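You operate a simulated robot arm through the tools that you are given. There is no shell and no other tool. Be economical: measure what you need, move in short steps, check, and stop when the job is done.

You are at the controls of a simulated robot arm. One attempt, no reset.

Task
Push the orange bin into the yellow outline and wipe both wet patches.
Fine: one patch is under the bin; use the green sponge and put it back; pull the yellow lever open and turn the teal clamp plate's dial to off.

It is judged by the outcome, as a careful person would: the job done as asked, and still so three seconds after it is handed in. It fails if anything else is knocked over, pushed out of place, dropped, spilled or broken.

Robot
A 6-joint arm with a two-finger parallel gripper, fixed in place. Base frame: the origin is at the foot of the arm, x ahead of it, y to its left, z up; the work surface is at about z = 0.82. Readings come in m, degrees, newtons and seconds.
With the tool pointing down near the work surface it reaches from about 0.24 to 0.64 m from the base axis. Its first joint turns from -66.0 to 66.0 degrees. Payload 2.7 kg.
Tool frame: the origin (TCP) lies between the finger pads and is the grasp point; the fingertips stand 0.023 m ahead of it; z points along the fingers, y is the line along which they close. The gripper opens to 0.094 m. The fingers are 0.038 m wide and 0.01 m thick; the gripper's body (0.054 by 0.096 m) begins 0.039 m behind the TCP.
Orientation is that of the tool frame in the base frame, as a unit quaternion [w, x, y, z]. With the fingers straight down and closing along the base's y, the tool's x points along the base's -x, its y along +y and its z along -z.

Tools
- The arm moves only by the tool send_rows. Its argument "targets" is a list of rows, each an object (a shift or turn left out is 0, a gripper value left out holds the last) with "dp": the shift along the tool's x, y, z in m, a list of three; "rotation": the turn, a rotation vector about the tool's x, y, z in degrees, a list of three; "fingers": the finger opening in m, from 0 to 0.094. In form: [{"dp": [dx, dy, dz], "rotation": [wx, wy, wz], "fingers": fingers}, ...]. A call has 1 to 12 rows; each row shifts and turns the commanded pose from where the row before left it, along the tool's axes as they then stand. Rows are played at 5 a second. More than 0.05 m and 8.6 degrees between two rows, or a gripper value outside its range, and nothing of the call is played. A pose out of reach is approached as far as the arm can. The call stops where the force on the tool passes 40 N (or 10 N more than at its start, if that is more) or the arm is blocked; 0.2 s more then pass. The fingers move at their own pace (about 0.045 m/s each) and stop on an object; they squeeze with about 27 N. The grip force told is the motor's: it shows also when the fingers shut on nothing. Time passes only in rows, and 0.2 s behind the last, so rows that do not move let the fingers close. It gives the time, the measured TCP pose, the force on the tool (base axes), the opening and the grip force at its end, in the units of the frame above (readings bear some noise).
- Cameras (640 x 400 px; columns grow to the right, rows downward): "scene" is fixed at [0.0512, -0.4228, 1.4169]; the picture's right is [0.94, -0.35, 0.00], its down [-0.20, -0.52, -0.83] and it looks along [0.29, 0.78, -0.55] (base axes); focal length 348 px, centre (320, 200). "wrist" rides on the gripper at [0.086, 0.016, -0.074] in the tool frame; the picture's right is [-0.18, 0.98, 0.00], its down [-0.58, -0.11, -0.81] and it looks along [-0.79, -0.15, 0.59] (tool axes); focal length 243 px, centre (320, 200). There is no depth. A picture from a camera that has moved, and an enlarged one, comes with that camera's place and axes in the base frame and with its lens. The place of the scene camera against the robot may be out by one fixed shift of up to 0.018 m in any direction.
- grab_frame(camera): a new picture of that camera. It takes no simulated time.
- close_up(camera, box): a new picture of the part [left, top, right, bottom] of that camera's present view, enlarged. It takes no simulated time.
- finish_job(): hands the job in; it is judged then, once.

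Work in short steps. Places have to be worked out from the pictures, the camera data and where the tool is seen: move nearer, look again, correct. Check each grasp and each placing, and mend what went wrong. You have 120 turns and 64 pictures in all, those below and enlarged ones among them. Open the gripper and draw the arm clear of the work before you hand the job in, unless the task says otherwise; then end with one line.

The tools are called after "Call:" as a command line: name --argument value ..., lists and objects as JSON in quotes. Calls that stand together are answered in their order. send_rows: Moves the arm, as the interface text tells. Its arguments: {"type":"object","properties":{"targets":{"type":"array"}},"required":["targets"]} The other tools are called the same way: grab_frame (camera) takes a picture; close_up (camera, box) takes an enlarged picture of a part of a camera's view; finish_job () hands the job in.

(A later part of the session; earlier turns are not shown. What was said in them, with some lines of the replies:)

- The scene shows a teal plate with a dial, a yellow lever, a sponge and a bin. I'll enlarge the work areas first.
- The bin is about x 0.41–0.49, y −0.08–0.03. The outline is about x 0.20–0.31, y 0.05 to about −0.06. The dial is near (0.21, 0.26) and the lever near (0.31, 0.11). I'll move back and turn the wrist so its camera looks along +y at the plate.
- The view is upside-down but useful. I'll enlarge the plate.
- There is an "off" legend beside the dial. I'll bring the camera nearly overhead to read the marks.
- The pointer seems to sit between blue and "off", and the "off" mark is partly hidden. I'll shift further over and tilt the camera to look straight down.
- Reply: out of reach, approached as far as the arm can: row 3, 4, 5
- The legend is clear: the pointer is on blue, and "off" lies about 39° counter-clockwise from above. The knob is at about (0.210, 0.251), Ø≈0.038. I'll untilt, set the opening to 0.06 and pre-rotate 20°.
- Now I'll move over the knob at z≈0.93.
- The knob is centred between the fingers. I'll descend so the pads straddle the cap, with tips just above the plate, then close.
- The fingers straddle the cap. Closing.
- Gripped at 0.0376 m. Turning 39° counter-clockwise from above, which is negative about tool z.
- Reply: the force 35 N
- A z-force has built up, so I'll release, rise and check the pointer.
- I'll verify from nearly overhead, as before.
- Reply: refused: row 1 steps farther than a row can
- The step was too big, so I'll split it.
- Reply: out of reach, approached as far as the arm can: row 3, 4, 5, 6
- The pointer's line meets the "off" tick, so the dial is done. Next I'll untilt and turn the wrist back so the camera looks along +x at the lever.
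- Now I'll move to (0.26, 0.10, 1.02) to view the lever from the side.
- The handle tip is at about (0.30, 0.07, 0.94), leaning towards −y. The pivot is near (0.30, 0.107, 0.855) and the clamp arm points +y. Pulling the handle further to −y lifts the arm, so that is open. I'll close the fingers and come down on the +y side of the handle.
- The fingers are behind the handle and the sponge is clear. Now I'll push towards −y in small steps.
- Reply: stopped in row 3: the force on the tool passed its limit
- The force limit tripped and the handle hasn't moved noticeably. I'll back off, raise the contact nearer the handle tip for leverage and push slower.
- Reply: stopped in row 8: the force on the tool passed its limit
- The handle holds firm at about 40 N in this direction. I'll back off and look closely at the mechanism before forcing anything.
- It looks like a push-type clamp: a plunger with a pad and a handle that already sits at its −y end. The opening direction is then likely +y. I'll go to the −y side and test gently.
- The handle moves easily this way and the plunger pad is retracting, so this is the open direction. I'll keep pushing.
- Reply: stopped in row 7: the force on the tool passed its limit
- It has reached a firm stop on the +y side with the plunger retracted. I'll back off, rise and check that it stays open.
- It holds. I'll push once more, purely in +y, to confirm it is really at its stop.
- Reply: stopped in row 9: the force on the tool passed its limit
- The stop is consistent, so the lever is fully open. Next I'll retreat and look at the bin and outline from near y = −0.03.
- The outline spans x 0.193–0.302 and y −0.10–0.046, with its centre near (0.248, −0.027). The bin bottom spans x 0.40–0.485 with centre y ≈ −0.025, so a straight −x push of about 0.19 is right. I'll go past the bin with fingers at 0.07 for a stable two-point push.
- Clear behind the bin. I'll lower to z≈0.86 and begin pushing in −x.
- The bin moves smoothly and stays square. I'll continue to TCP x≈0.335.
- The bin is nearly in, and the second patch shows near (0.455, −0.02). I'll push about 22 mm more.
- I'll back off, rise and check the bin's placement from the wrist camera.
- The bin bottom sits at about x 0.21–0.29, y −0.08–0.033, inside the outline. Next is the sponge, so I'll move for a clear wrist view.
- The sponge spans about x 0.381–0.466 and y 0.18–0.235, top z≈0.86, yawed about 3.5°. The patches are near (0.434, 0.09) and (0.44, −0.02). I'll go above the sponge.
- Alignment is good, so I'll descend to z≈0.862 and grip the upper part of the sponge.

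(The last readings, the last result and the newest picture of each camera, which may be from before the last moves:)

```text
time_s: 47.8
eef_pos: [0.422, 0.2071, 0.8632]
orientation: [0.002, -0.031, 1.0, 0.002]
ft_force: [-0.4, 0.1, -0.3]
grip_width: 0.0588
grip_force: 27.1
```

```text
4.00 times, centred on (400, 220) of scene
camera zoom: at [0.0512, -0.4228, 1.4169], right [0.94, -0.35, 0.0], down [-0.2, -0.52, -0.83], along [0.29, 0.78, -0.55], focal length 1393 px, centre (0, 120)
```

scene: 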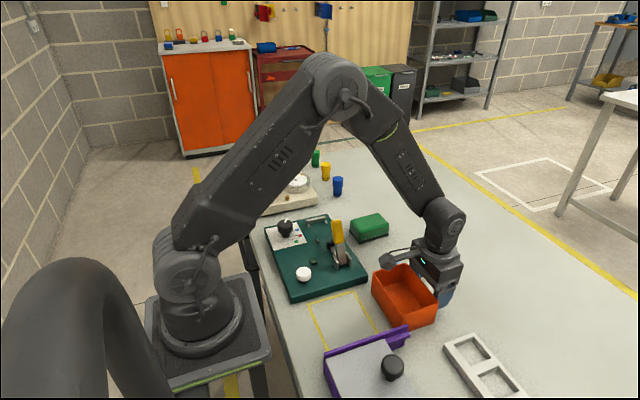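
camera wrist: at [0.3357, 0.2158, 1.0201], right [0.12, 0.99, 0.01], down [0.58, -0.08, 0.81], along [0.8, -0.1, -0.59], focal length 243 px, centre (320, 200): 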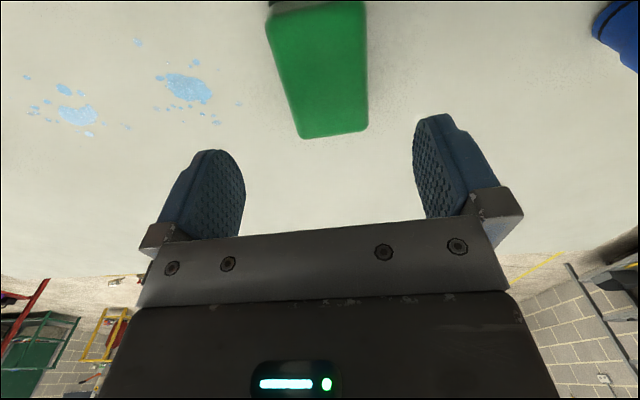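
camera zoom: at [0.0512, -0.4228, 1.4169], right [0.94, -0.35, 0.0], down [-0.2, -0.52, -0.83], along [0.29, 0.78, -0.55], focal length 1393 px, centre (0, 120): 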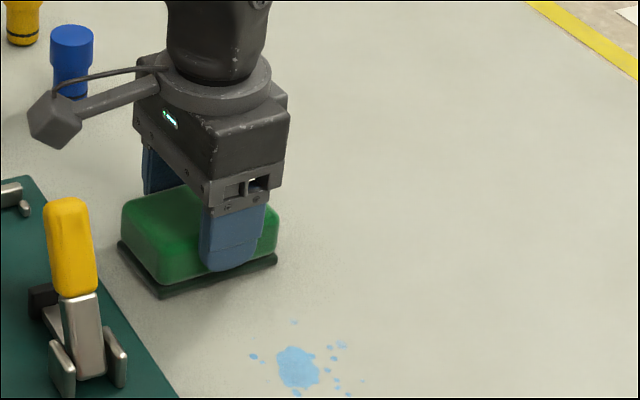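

Gripped at 0.059 m, home TCP (0.422, 0.207, 0.863). I'll lift and move to the near edge of patch 1.

Call:
send_rows --targets '[{"dp": [0, 0, -0.03]}, {"dp": [-0.005, -0.039, 0]}, {"dp": [-0.005, -0.039, 0]}, {}]'

Call:
close_up --camera "scene" --box '[320, 170, 480, 270]'

```text
time_s: 48.8
eef_pos: [0.4385, 0.1286, 0.8921]
orientation: [0.002, -0.031, 1.0, 0.002]
ft_force: [-0.7, -0.3, 0.9]
grip_width: 0.0299
grip_force: 0.0
```

```text
4.00 times, centred on (400, 220) of scene
camera zoom: at [0.0511, -0.4229, 1.4169], right [0.94, -0.35, 0.0], down [-0.2, -0.52, -0.83], along [0.29, 0.78, -0.55], focal length 1393 px, centre (0, 120)
```

zoom: 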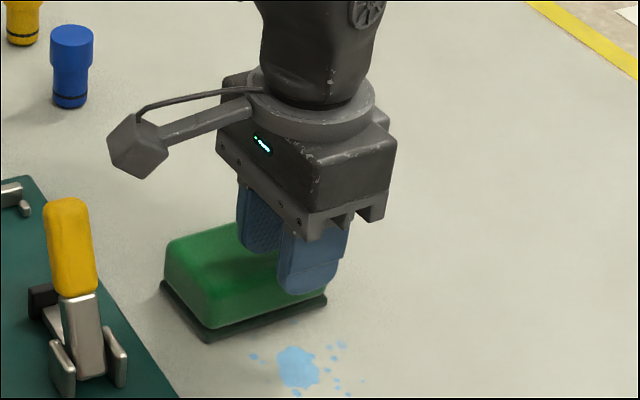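

The sponge slipped out and now rests on the table partway along. My grip was too high. I'll rise, open and look.

Call:
send_rows --targets '[{"dp": [0, 0, -0.045]}, {"dp": [0.04, 0.01, -0.02], "fingers": 0.094}, {"dp": [0.045, 0.02, -0.01]}, {"dp": [0.03, 0.02, -0.03]}]'

Call:
close_up --camera "wrist" --box '[200, 0, 440, 150]'

Call:
close_up --camera "scene" --box '[330, 190, 490, 290]'

```text
refused: row 3 steps farther than a row can; nothing moved
```

```text
2.67 times, centred on (320, 75) of wrist
camera zoom: at [0.351, 0.1383, 0.966], right [0.12, 0.99, 0.01], down [0.58, -0.08, 0.81], along [0.8, -0.1, -0.59], focal length 647 px, centre (320, 533)
```

zoom: 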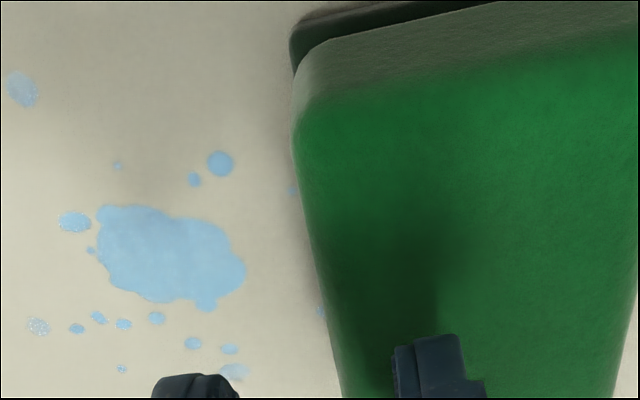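

```text
4.00 times, centred on (410, 240) of scene
camera zoom: at [0.0511, -0.4229, 1.4169], right [0.94, -0.35, 0.0], down [-0.2, -0.52, -0.83], along [0.29, 0.78, -0.55], focal length 1393 px, centre (-40, 40)
```

zoom: 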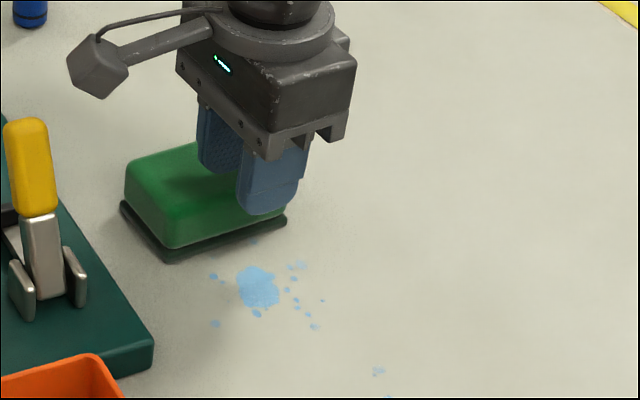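

The dark pad is part of the sponge. I'll rise straight up first, then look from further back.

Call:
send_rows --targets '[{"dp": [0, 0, -0.045]}, {"dp": [0.04, 0.01, -0.02], "fingers": 0.094}, {"dp": [0.045, 0.01, -0.01]}, {"dp": [0.02, 0.02, -0.02]}]'

Call:
close_up --camera "wrist" --box '[200, 0, 440, 150]'

```text
time_s: 49.8
eef_pos: [0.33, 0.1618, 0.9862]
orientation: [0.002, -0.03, 1.0, 0.002]
ft_force: [0.7, -0.3, -0.5]
grip_width: 0.094
grip_force: 0.0
```

```text
2.67 times, centred on (320, 75) of wrist
camera zoom: at [0.2426, 0.1723, 1.0614], right [0.12, 0.99, 0.01], down [0.58, -0.08, 0.81], along [0.8, -0.1, -0.59], focal length 647 px, centre (320, 533)
```

zoom: 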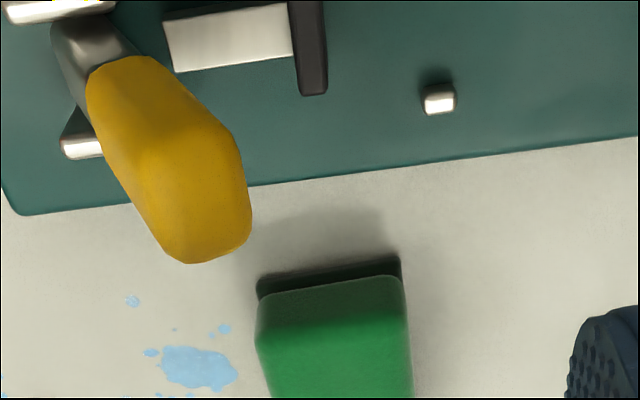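

The sponge top is actually at about z 0.85, which is why the grip slipped. Its home centre was about (0.431, 0.209), and it is now at about (0.435, 0.161). I'll regrip deeper at TCP z≈0.852.

Call:
send_rows --targets '[{"dp": [-0.035, -0.002, 0], "rotation": [0, 0, -1]}, {"dp": [-0.035, -0.002, 0]}, {"dp": [-0.034, -0.002, 0]}, {"dp": [0, 0, 0.045]}, {"dp": [0, 0, 0.03]}]'

Call:
grab_frame --camera "wrist"

```text
time_s: 51.0
eef_pos: [0.4364, 0.1644, 0.9124]
orientation: [0.003, -0.039, 0.999, 0.003]
ft_force: [0.8, -0.7, 1.2]
grip_width: 0.0939
grip_force: 0.1
```

```text
20 pictures are left
camera wrist: at [0.3485, 0.173, 0.9873], right [0.11, 0.99, 0.01], down [0.58, -0.07, 0.81], along [0.8, -0.08, -0.59], focal length 243 px, centre (320, 200)
```

wrist: 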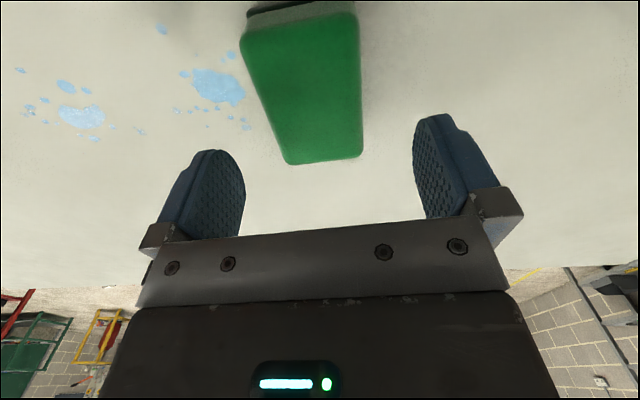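

Centre is about (0.4385, 0.1605). A small correction, then descend and grip.

Call:
send_rows --targets '[{"dp": [-0.002, -0.004, 0.025]}, {"dp": [0, 0, 0.02]}, {"dp": [0, 0, 0.015]}, {}, {"fingers": 0.04}, {"fingers": 0.04}, {"fingers": 0.04}, {"fingers": 0.04}, {"fingers": 0.04}]'

Call:
close_up --camera "scene" --box '[330, 190, 490, 290]'

```text
time_s: 53.0
eef_pos: [0.4389, 0.1611, 0.8536]
orientation: [0.002, -0.039, 0.999, 0.003]
ft_force: [0.3, -0.3, -0.1]
grip_width: 0.059
grip_force: 27.3
```

```text
4.00 times, centred on (410, 240) of scene
camera zoom: at [0.0512, -0.4228, 1.4169], right [0.94, -0.35, 0.0], down [-0.2, -0.52, -0.83], along [0.29, 0.78, -0.55], focal length 1393 px, centre (-40, 40)
```

zoom: 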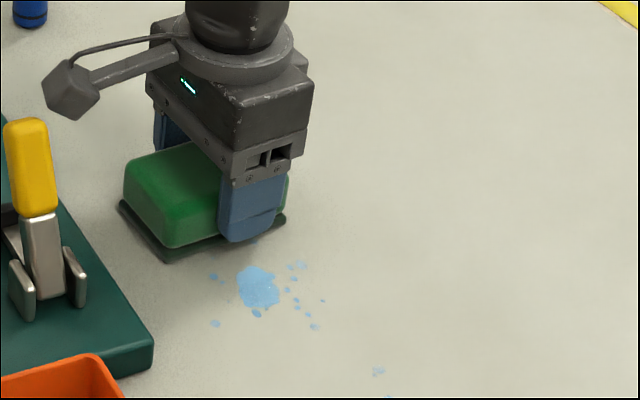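

Gripped deeper, at 0.059 m. I'll drag it along the table in −y across patch 1 with light downward pressure.

Call:
send_rows --targets '[{"dp": [0.0012, -0.015, 0.001]}, {"dp": [0.0012, -0.015, 0.001]}, {"dp": [0.0012, -0.015, 0]}, {"dp": [0.0012, -0.015, 0]}, {"dp": [0.0012, -0.015, 0]}]'

Call:
close_up --camera "scene" --box '[330, 190, 490, 290]'

```text
time_s: 54.2
eef_pos: [0.4389, 0.0859, 0.8539]
orientation: [0.007, -0.041, 0.999, 0.004]
ft_force: [0.1, 13.4, 31.9]
grip_width: 0.0591
grip_force: 27.1
```

```text
4.00 times, centred on (410, 240) of scene
camera zoom: at [0.0507, -0.4226, 1.417], right [0.94, -0.35, 0.0], down [-0.2, -0.52, -0.83], along [0.29, 0.78, -0.55], focal length 1393 px, centre (-40, 40)
```

zoom: 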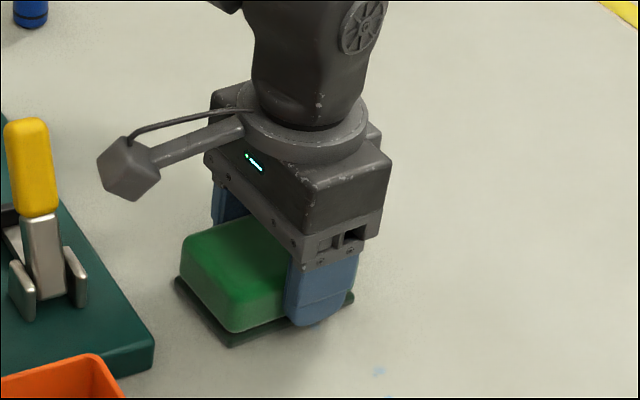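

Contact is firm at 32 N, so I'll ease off by about 1 mm and continue over patch 2 to y≈−0.055.

Call:
send_rows --targets '[{"dp": [0, 0, -0.0012]}, {"dp": [0.0012, -0.0155, 0]}, {"dp": [0.0012, -0.0155, 0]}, {"dp": [0.0012, -0.0155, 0]}, {"dp": [0.0012, -0.0155, 0]}, {"dp": [0.0012, -0.0155, 0]}, {"dp": [0.0012, -0.0155, 0]}, {"dp": [0.0012, -0.0155, 0]}, {"dp": [0.0012, -0.0155, 0]}, {"dp": [0.0012, -0.0155, 0]}]'

Call:
close_up --camera "scene" --box '[330, 190, 538, 320]'

```text
time_s: 56.4
eef_pos: [0.439, -0.0547, 0.8524]
orientation: [0.005, -0.04, 0.999, 0.002]
ft_force: [-0.6, 14.4, 34.1]
grip_width: 0.0593
grip_force: 26.6
```

```text
3.08 times, centred on (434, 255) of scene
camera zoom: at [0.0507, -0.4224, 1.417], right [0.94, -0.35, 0.0], down [-0.2, -0.52, -0.83], along [0.29, 0.78, -0.55], focal length 1072 px, centre (-31, 31)
```

zoom: 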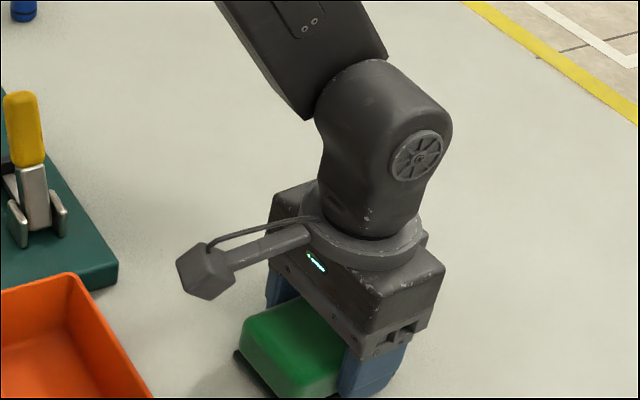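

Patch 1 looks clean. I'll return in +y with a small x offset, easing the pressure, to wipe again on the way back.

Call:
send_rows --targets '[{"dp": [-0.008, 0, -0.0012]}, {"dp": [-0.0012, 0.0155, 0]}, {"dp": [-0.0012, 0.0155, 0]}, {"dp": [-0.0012, 0.0155, 0]}, {"dp": [-0.0012, 0.0155, 0]}, {"dp": [-0.0012, 0.0155, 0]}, {"dp": [-0.0012, 0.0155, 0]}, {"dp": [-0.0012, 0.0155, 0]}, {"dp": [-0.0012, 0.0155, 0]}, {"dp": [-0.0012, 0.0155, 0]}]'

Call:
close_up --camera "scene" --box '[330, 190, 538, 320]'

```text
time_s: 58.6
eef_pos: [0.446, 0.0871, 0.8534]
orientation: [0.001, -0.04, 0.999, 0.003]
ft_force: [-0.3, -0.1, 0.7]
grip_width: 0.059
grip_force: 26.9
```

```text
3.08 times, centred on (434, 255) of scene
camera zoom: at [0.0511, -0.4228, 1.4169], right [0.94, -0.35, 0.0], down [-0.2, -0.52, -0.83], along [0.29, 0.78, -0.55], focal length 1072 px, centre (-31, 31)
```

zoom: 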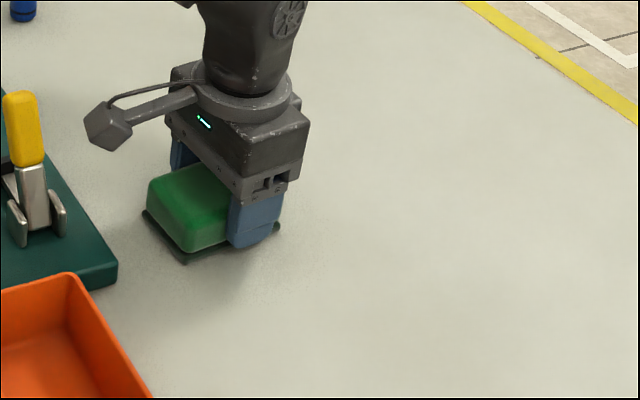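

Both patches look wiped. I'll lift slightly and carry the sponge home to (0.431, 0.2085).

Call:
send_rows --targets '[{"dp": [0, 0, -0.01]}, {"dp": [0.0011, 0.02444, 0]}, {"dp": [0.0011, 0.02444, 0]}, {"dp": [0.0011, 0.02444, 0]}, {"dp": [0.0011, 0.02444, 0]}, {"dp": [0.0011, 0.02444, 0]}, {}, {"dp": [0, 0, 0.0085]}, {}]'

Call:
close_up --camera "scene" --box '[320, 170, 480, 270]'

```text
time_s: 60.6
eef_pos: [0.433, 0.2087, 0.8559]
orientation: [0.003, -0.039, 0.999, 0.003]
ft_force: [-0.4, 0.5, -0.4]
grip_width: 0.0591
grip_force: 26.9
```

```text
4.00 times, centred on (400, 220) of scene
camera zoom: at [0.0512, -0.4228, 1.4169], right [0.94, -0.35, 0.0], down [-0.2, -0.52, -0.83], along [0.29, 0.78, -0.55], focal length 1393 px, centre (0, 120)
```

zoom: 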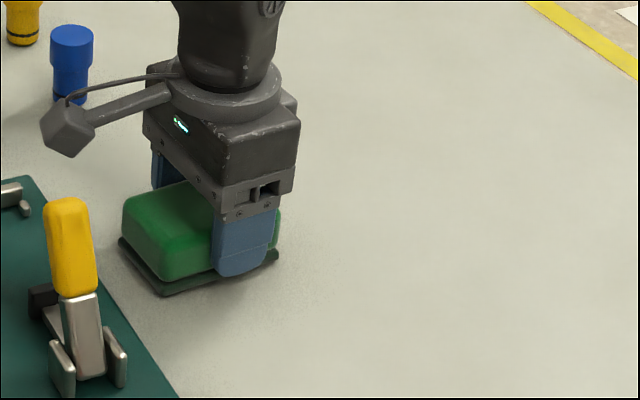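

The position matches the original within about 2–3 mm. I'll correct by −2 mm in x, lower, release and rise.

Call:
send_rows --targets '[{"dp": [0.0022, 0, 0]}, {"dp": [0, 0, 0.002]}, {}, {"fingers": 0.094}, {"fingers": 0.094}, {"fingers": 0.094}, {"dp": [0, 0, -0.04]}, {"dp": [0, 0, -0.045]}, {"dp": [0, 0, -0.045]}]'

Call:
close_up --camera "scene" --box '[320, 170, 480, 270]'

Call:
grab_frame --camera "wrist"

```text
time_s: 62.6
eef_pos: [0.427, 0.2064, 0.9843]
orientation: [0.001, -0.04, 0.999, 0.003]
ft_force: [-0.4, 0.2, -0.3]
grip_width: 0.094
grip_force: 0.1
```

```text
4.00 times, centred on (400, 220) of scene
camera zoom: at [0.0511, -0.4228, 1.4169], right [0.94, -0.35, 0.0], down [-0.2, -0.52, -0.83], along [0.29, 0.78, -0.55], focal length 1393 px, centre (0, 120)
```

zoom: 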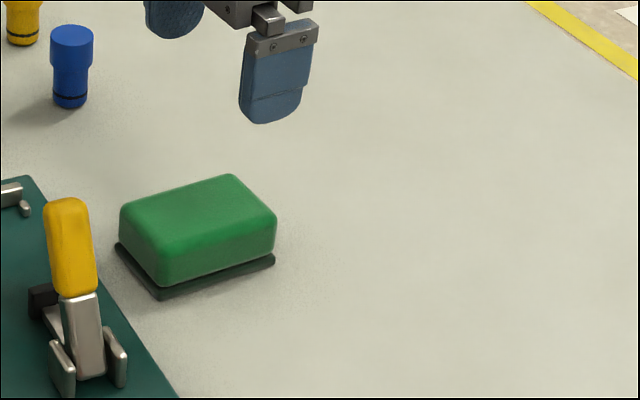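

```text
13 pictures are left
camera wrist: at [0.339, 0.2153, 1.0591], right [0.11, 0.99, 0.0], down [0.59, -0.07, 0.81], along [0.8, -0.08, -0.59], focal length 243 px, centre (320, 200)
```

wrist: 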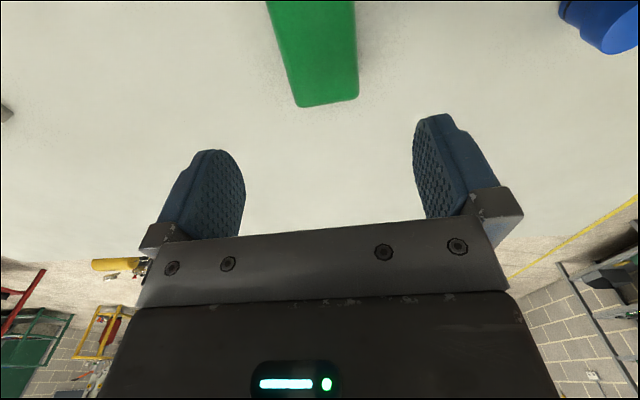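

The sponge is back within about 2–3 mm of its original spot and the table is clean. I'll retract and do a final check.

Call:
send_rows --targets '[{"dp": [0.02, -0.005, -0.045]}, {"dp": [0.02, -0.005, -0.045]}, {"dp": [0.02, -0.005, -0.045]}, {"dp": [0.01, 0, -0.045]}]'

Call:
grab_frame --camera "scene"

Call:
close_up --camera "scene" --box '[250, 200, 490, 350]'

Call:
grab_frame --camera "wrist"

```text
time_s: 63.6
eef_pos: [0.3577, 0.1844, 1.1645]
orientation: [0.001, -0.04, 0.999, 0.003]
ft_force: [0.1, 0.0, -0.6]
grip_width: 0.0942
grip_force: 0.0
```

```text
12 pictures are left
```

scene: 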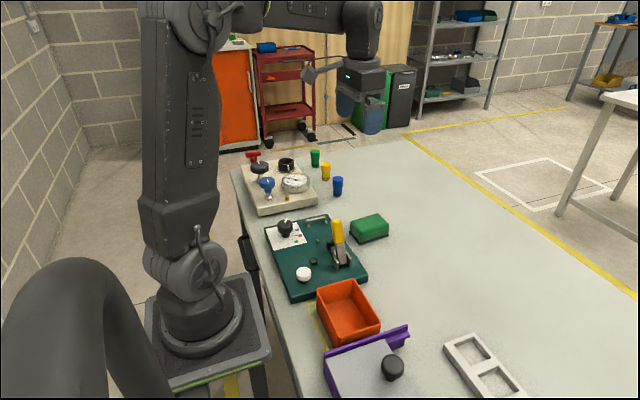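

```text
2.67 times, centred on (370, 275) of scene
camera zoom: at [0.0511, -0.4228, 1.4169], right [0.94, -0.35, 0.0], down [-0.2, -0.52, -0.83], along [0.29, 0.78, -0.55], focal length 929 px, centre (187, 0)
```

zoom: 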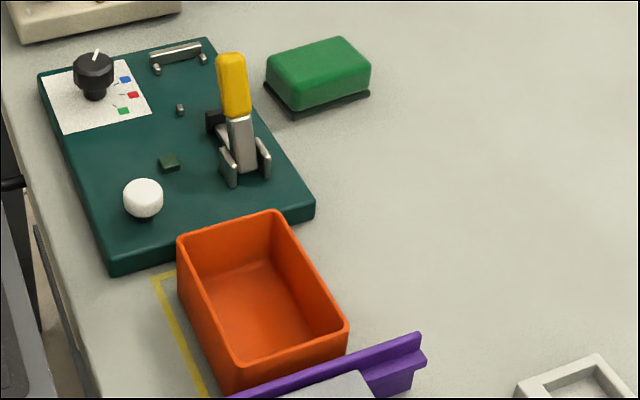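

```text
10 pictures are left
camera wrist: at [0.2709, 0.1937, 1.2385], right [0.11, 0.99, 0.01], down [0.59, -0.07, 0.81], along [0.8, -0.08, -0.59], focal length 243 px, centre (320, 200)
```

wrist: 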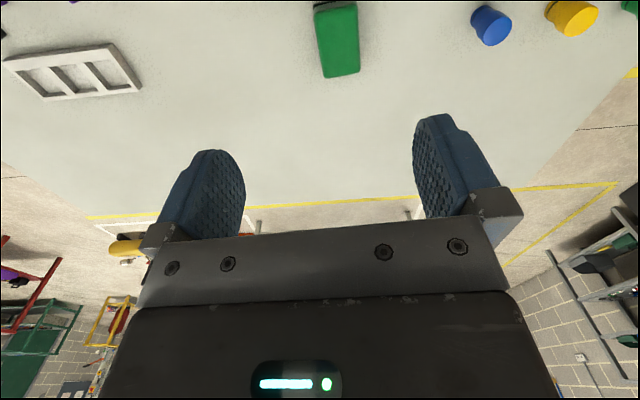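

Everything looks right. To be sure about the bin's far edge against the outline, I'll check it from above with the wrist turned.

Call:
send_rows --targets '[{"dp": [0, -0.045, 0], "rotation": [0, 0, 4.5]}, {"dp": [0, -0.045, 0]}, {"dp": [0, -0.045, 0]}, {"dp": [0, -0.045, 0.02]}, {"dp": [0, -0.04, 0.03]}]'

Call:
send_rows --targets '[{"rotation": [0, 0, -8.2]}, {"rotation": [0, 0, -8.2]}, {"rotation": [0, 0, -8.2]}, {"rotation": [0, 0, -8.2]}, {"rotation": [0, 0, -8.2]}, {"rotation": [0, 0, -8.2]}, {"rotation": [0, 0, -8.2]}, {"rotation": [0, 0, -8.2]}, {"rotation": [0, 0, -8.2]}, {"rotation": [0, 0, -8.2]}, {"rotation": [0, 0, -8]}]'

Call:
close_up --camera "wrist" --box '[250, 0, 490, 150]'

```text
time_s: 64.8
eef_pos: [0.3611, -0.0331, 1.1145]
orientation: [0.003, -0.001, 1.0, 0.002]
ft_force: [0.0, -0.5, 0.1]
grip_width: 0.094
grip_force: 0.0
```

```text
time_s: 67.2
eef_pos: [0.3625, -0.0329, 1.1121]
orientation: [-0.003, 0.708, -0.706, 0.0]
ft_force: [-0.4, 0.2, -0.4]
grip_width: 0.094
grip_force: 0.1
```

```text
2.67 times, centred on (370, 75) of wrist
camera zoom: at [0.3466, -0.1207, 1.1861], right [-0.98, 0.18, 0.0], down [0.1, 0.58, 0.81], along [0.15, 0.8, -0.59], focal length 647 px, centre (187, 533)
```

zoom: 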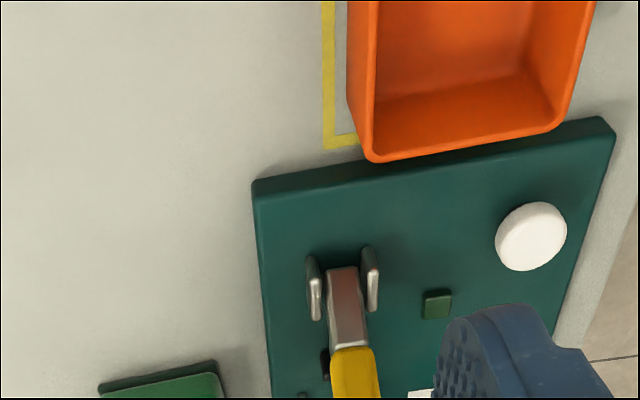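

The view shows a clear gap between the bin and the outline's far line, so the bin is inside. The dial is off, the lever open, the patches wiped, the sponge back and the arm clear, so I'm handing in.

Call:
finish_job

```text
The job is handed in.
```

I've handed the job in, and my last pictures show everything done: the bin is inside the yellow outline, both wet patches are wiped, the lever is open and the dial is on off. The sponge is back within about 2–3 mm of where it started; it slipped from the gripper once and slid a few centimetres along the table before I re-gripped it.
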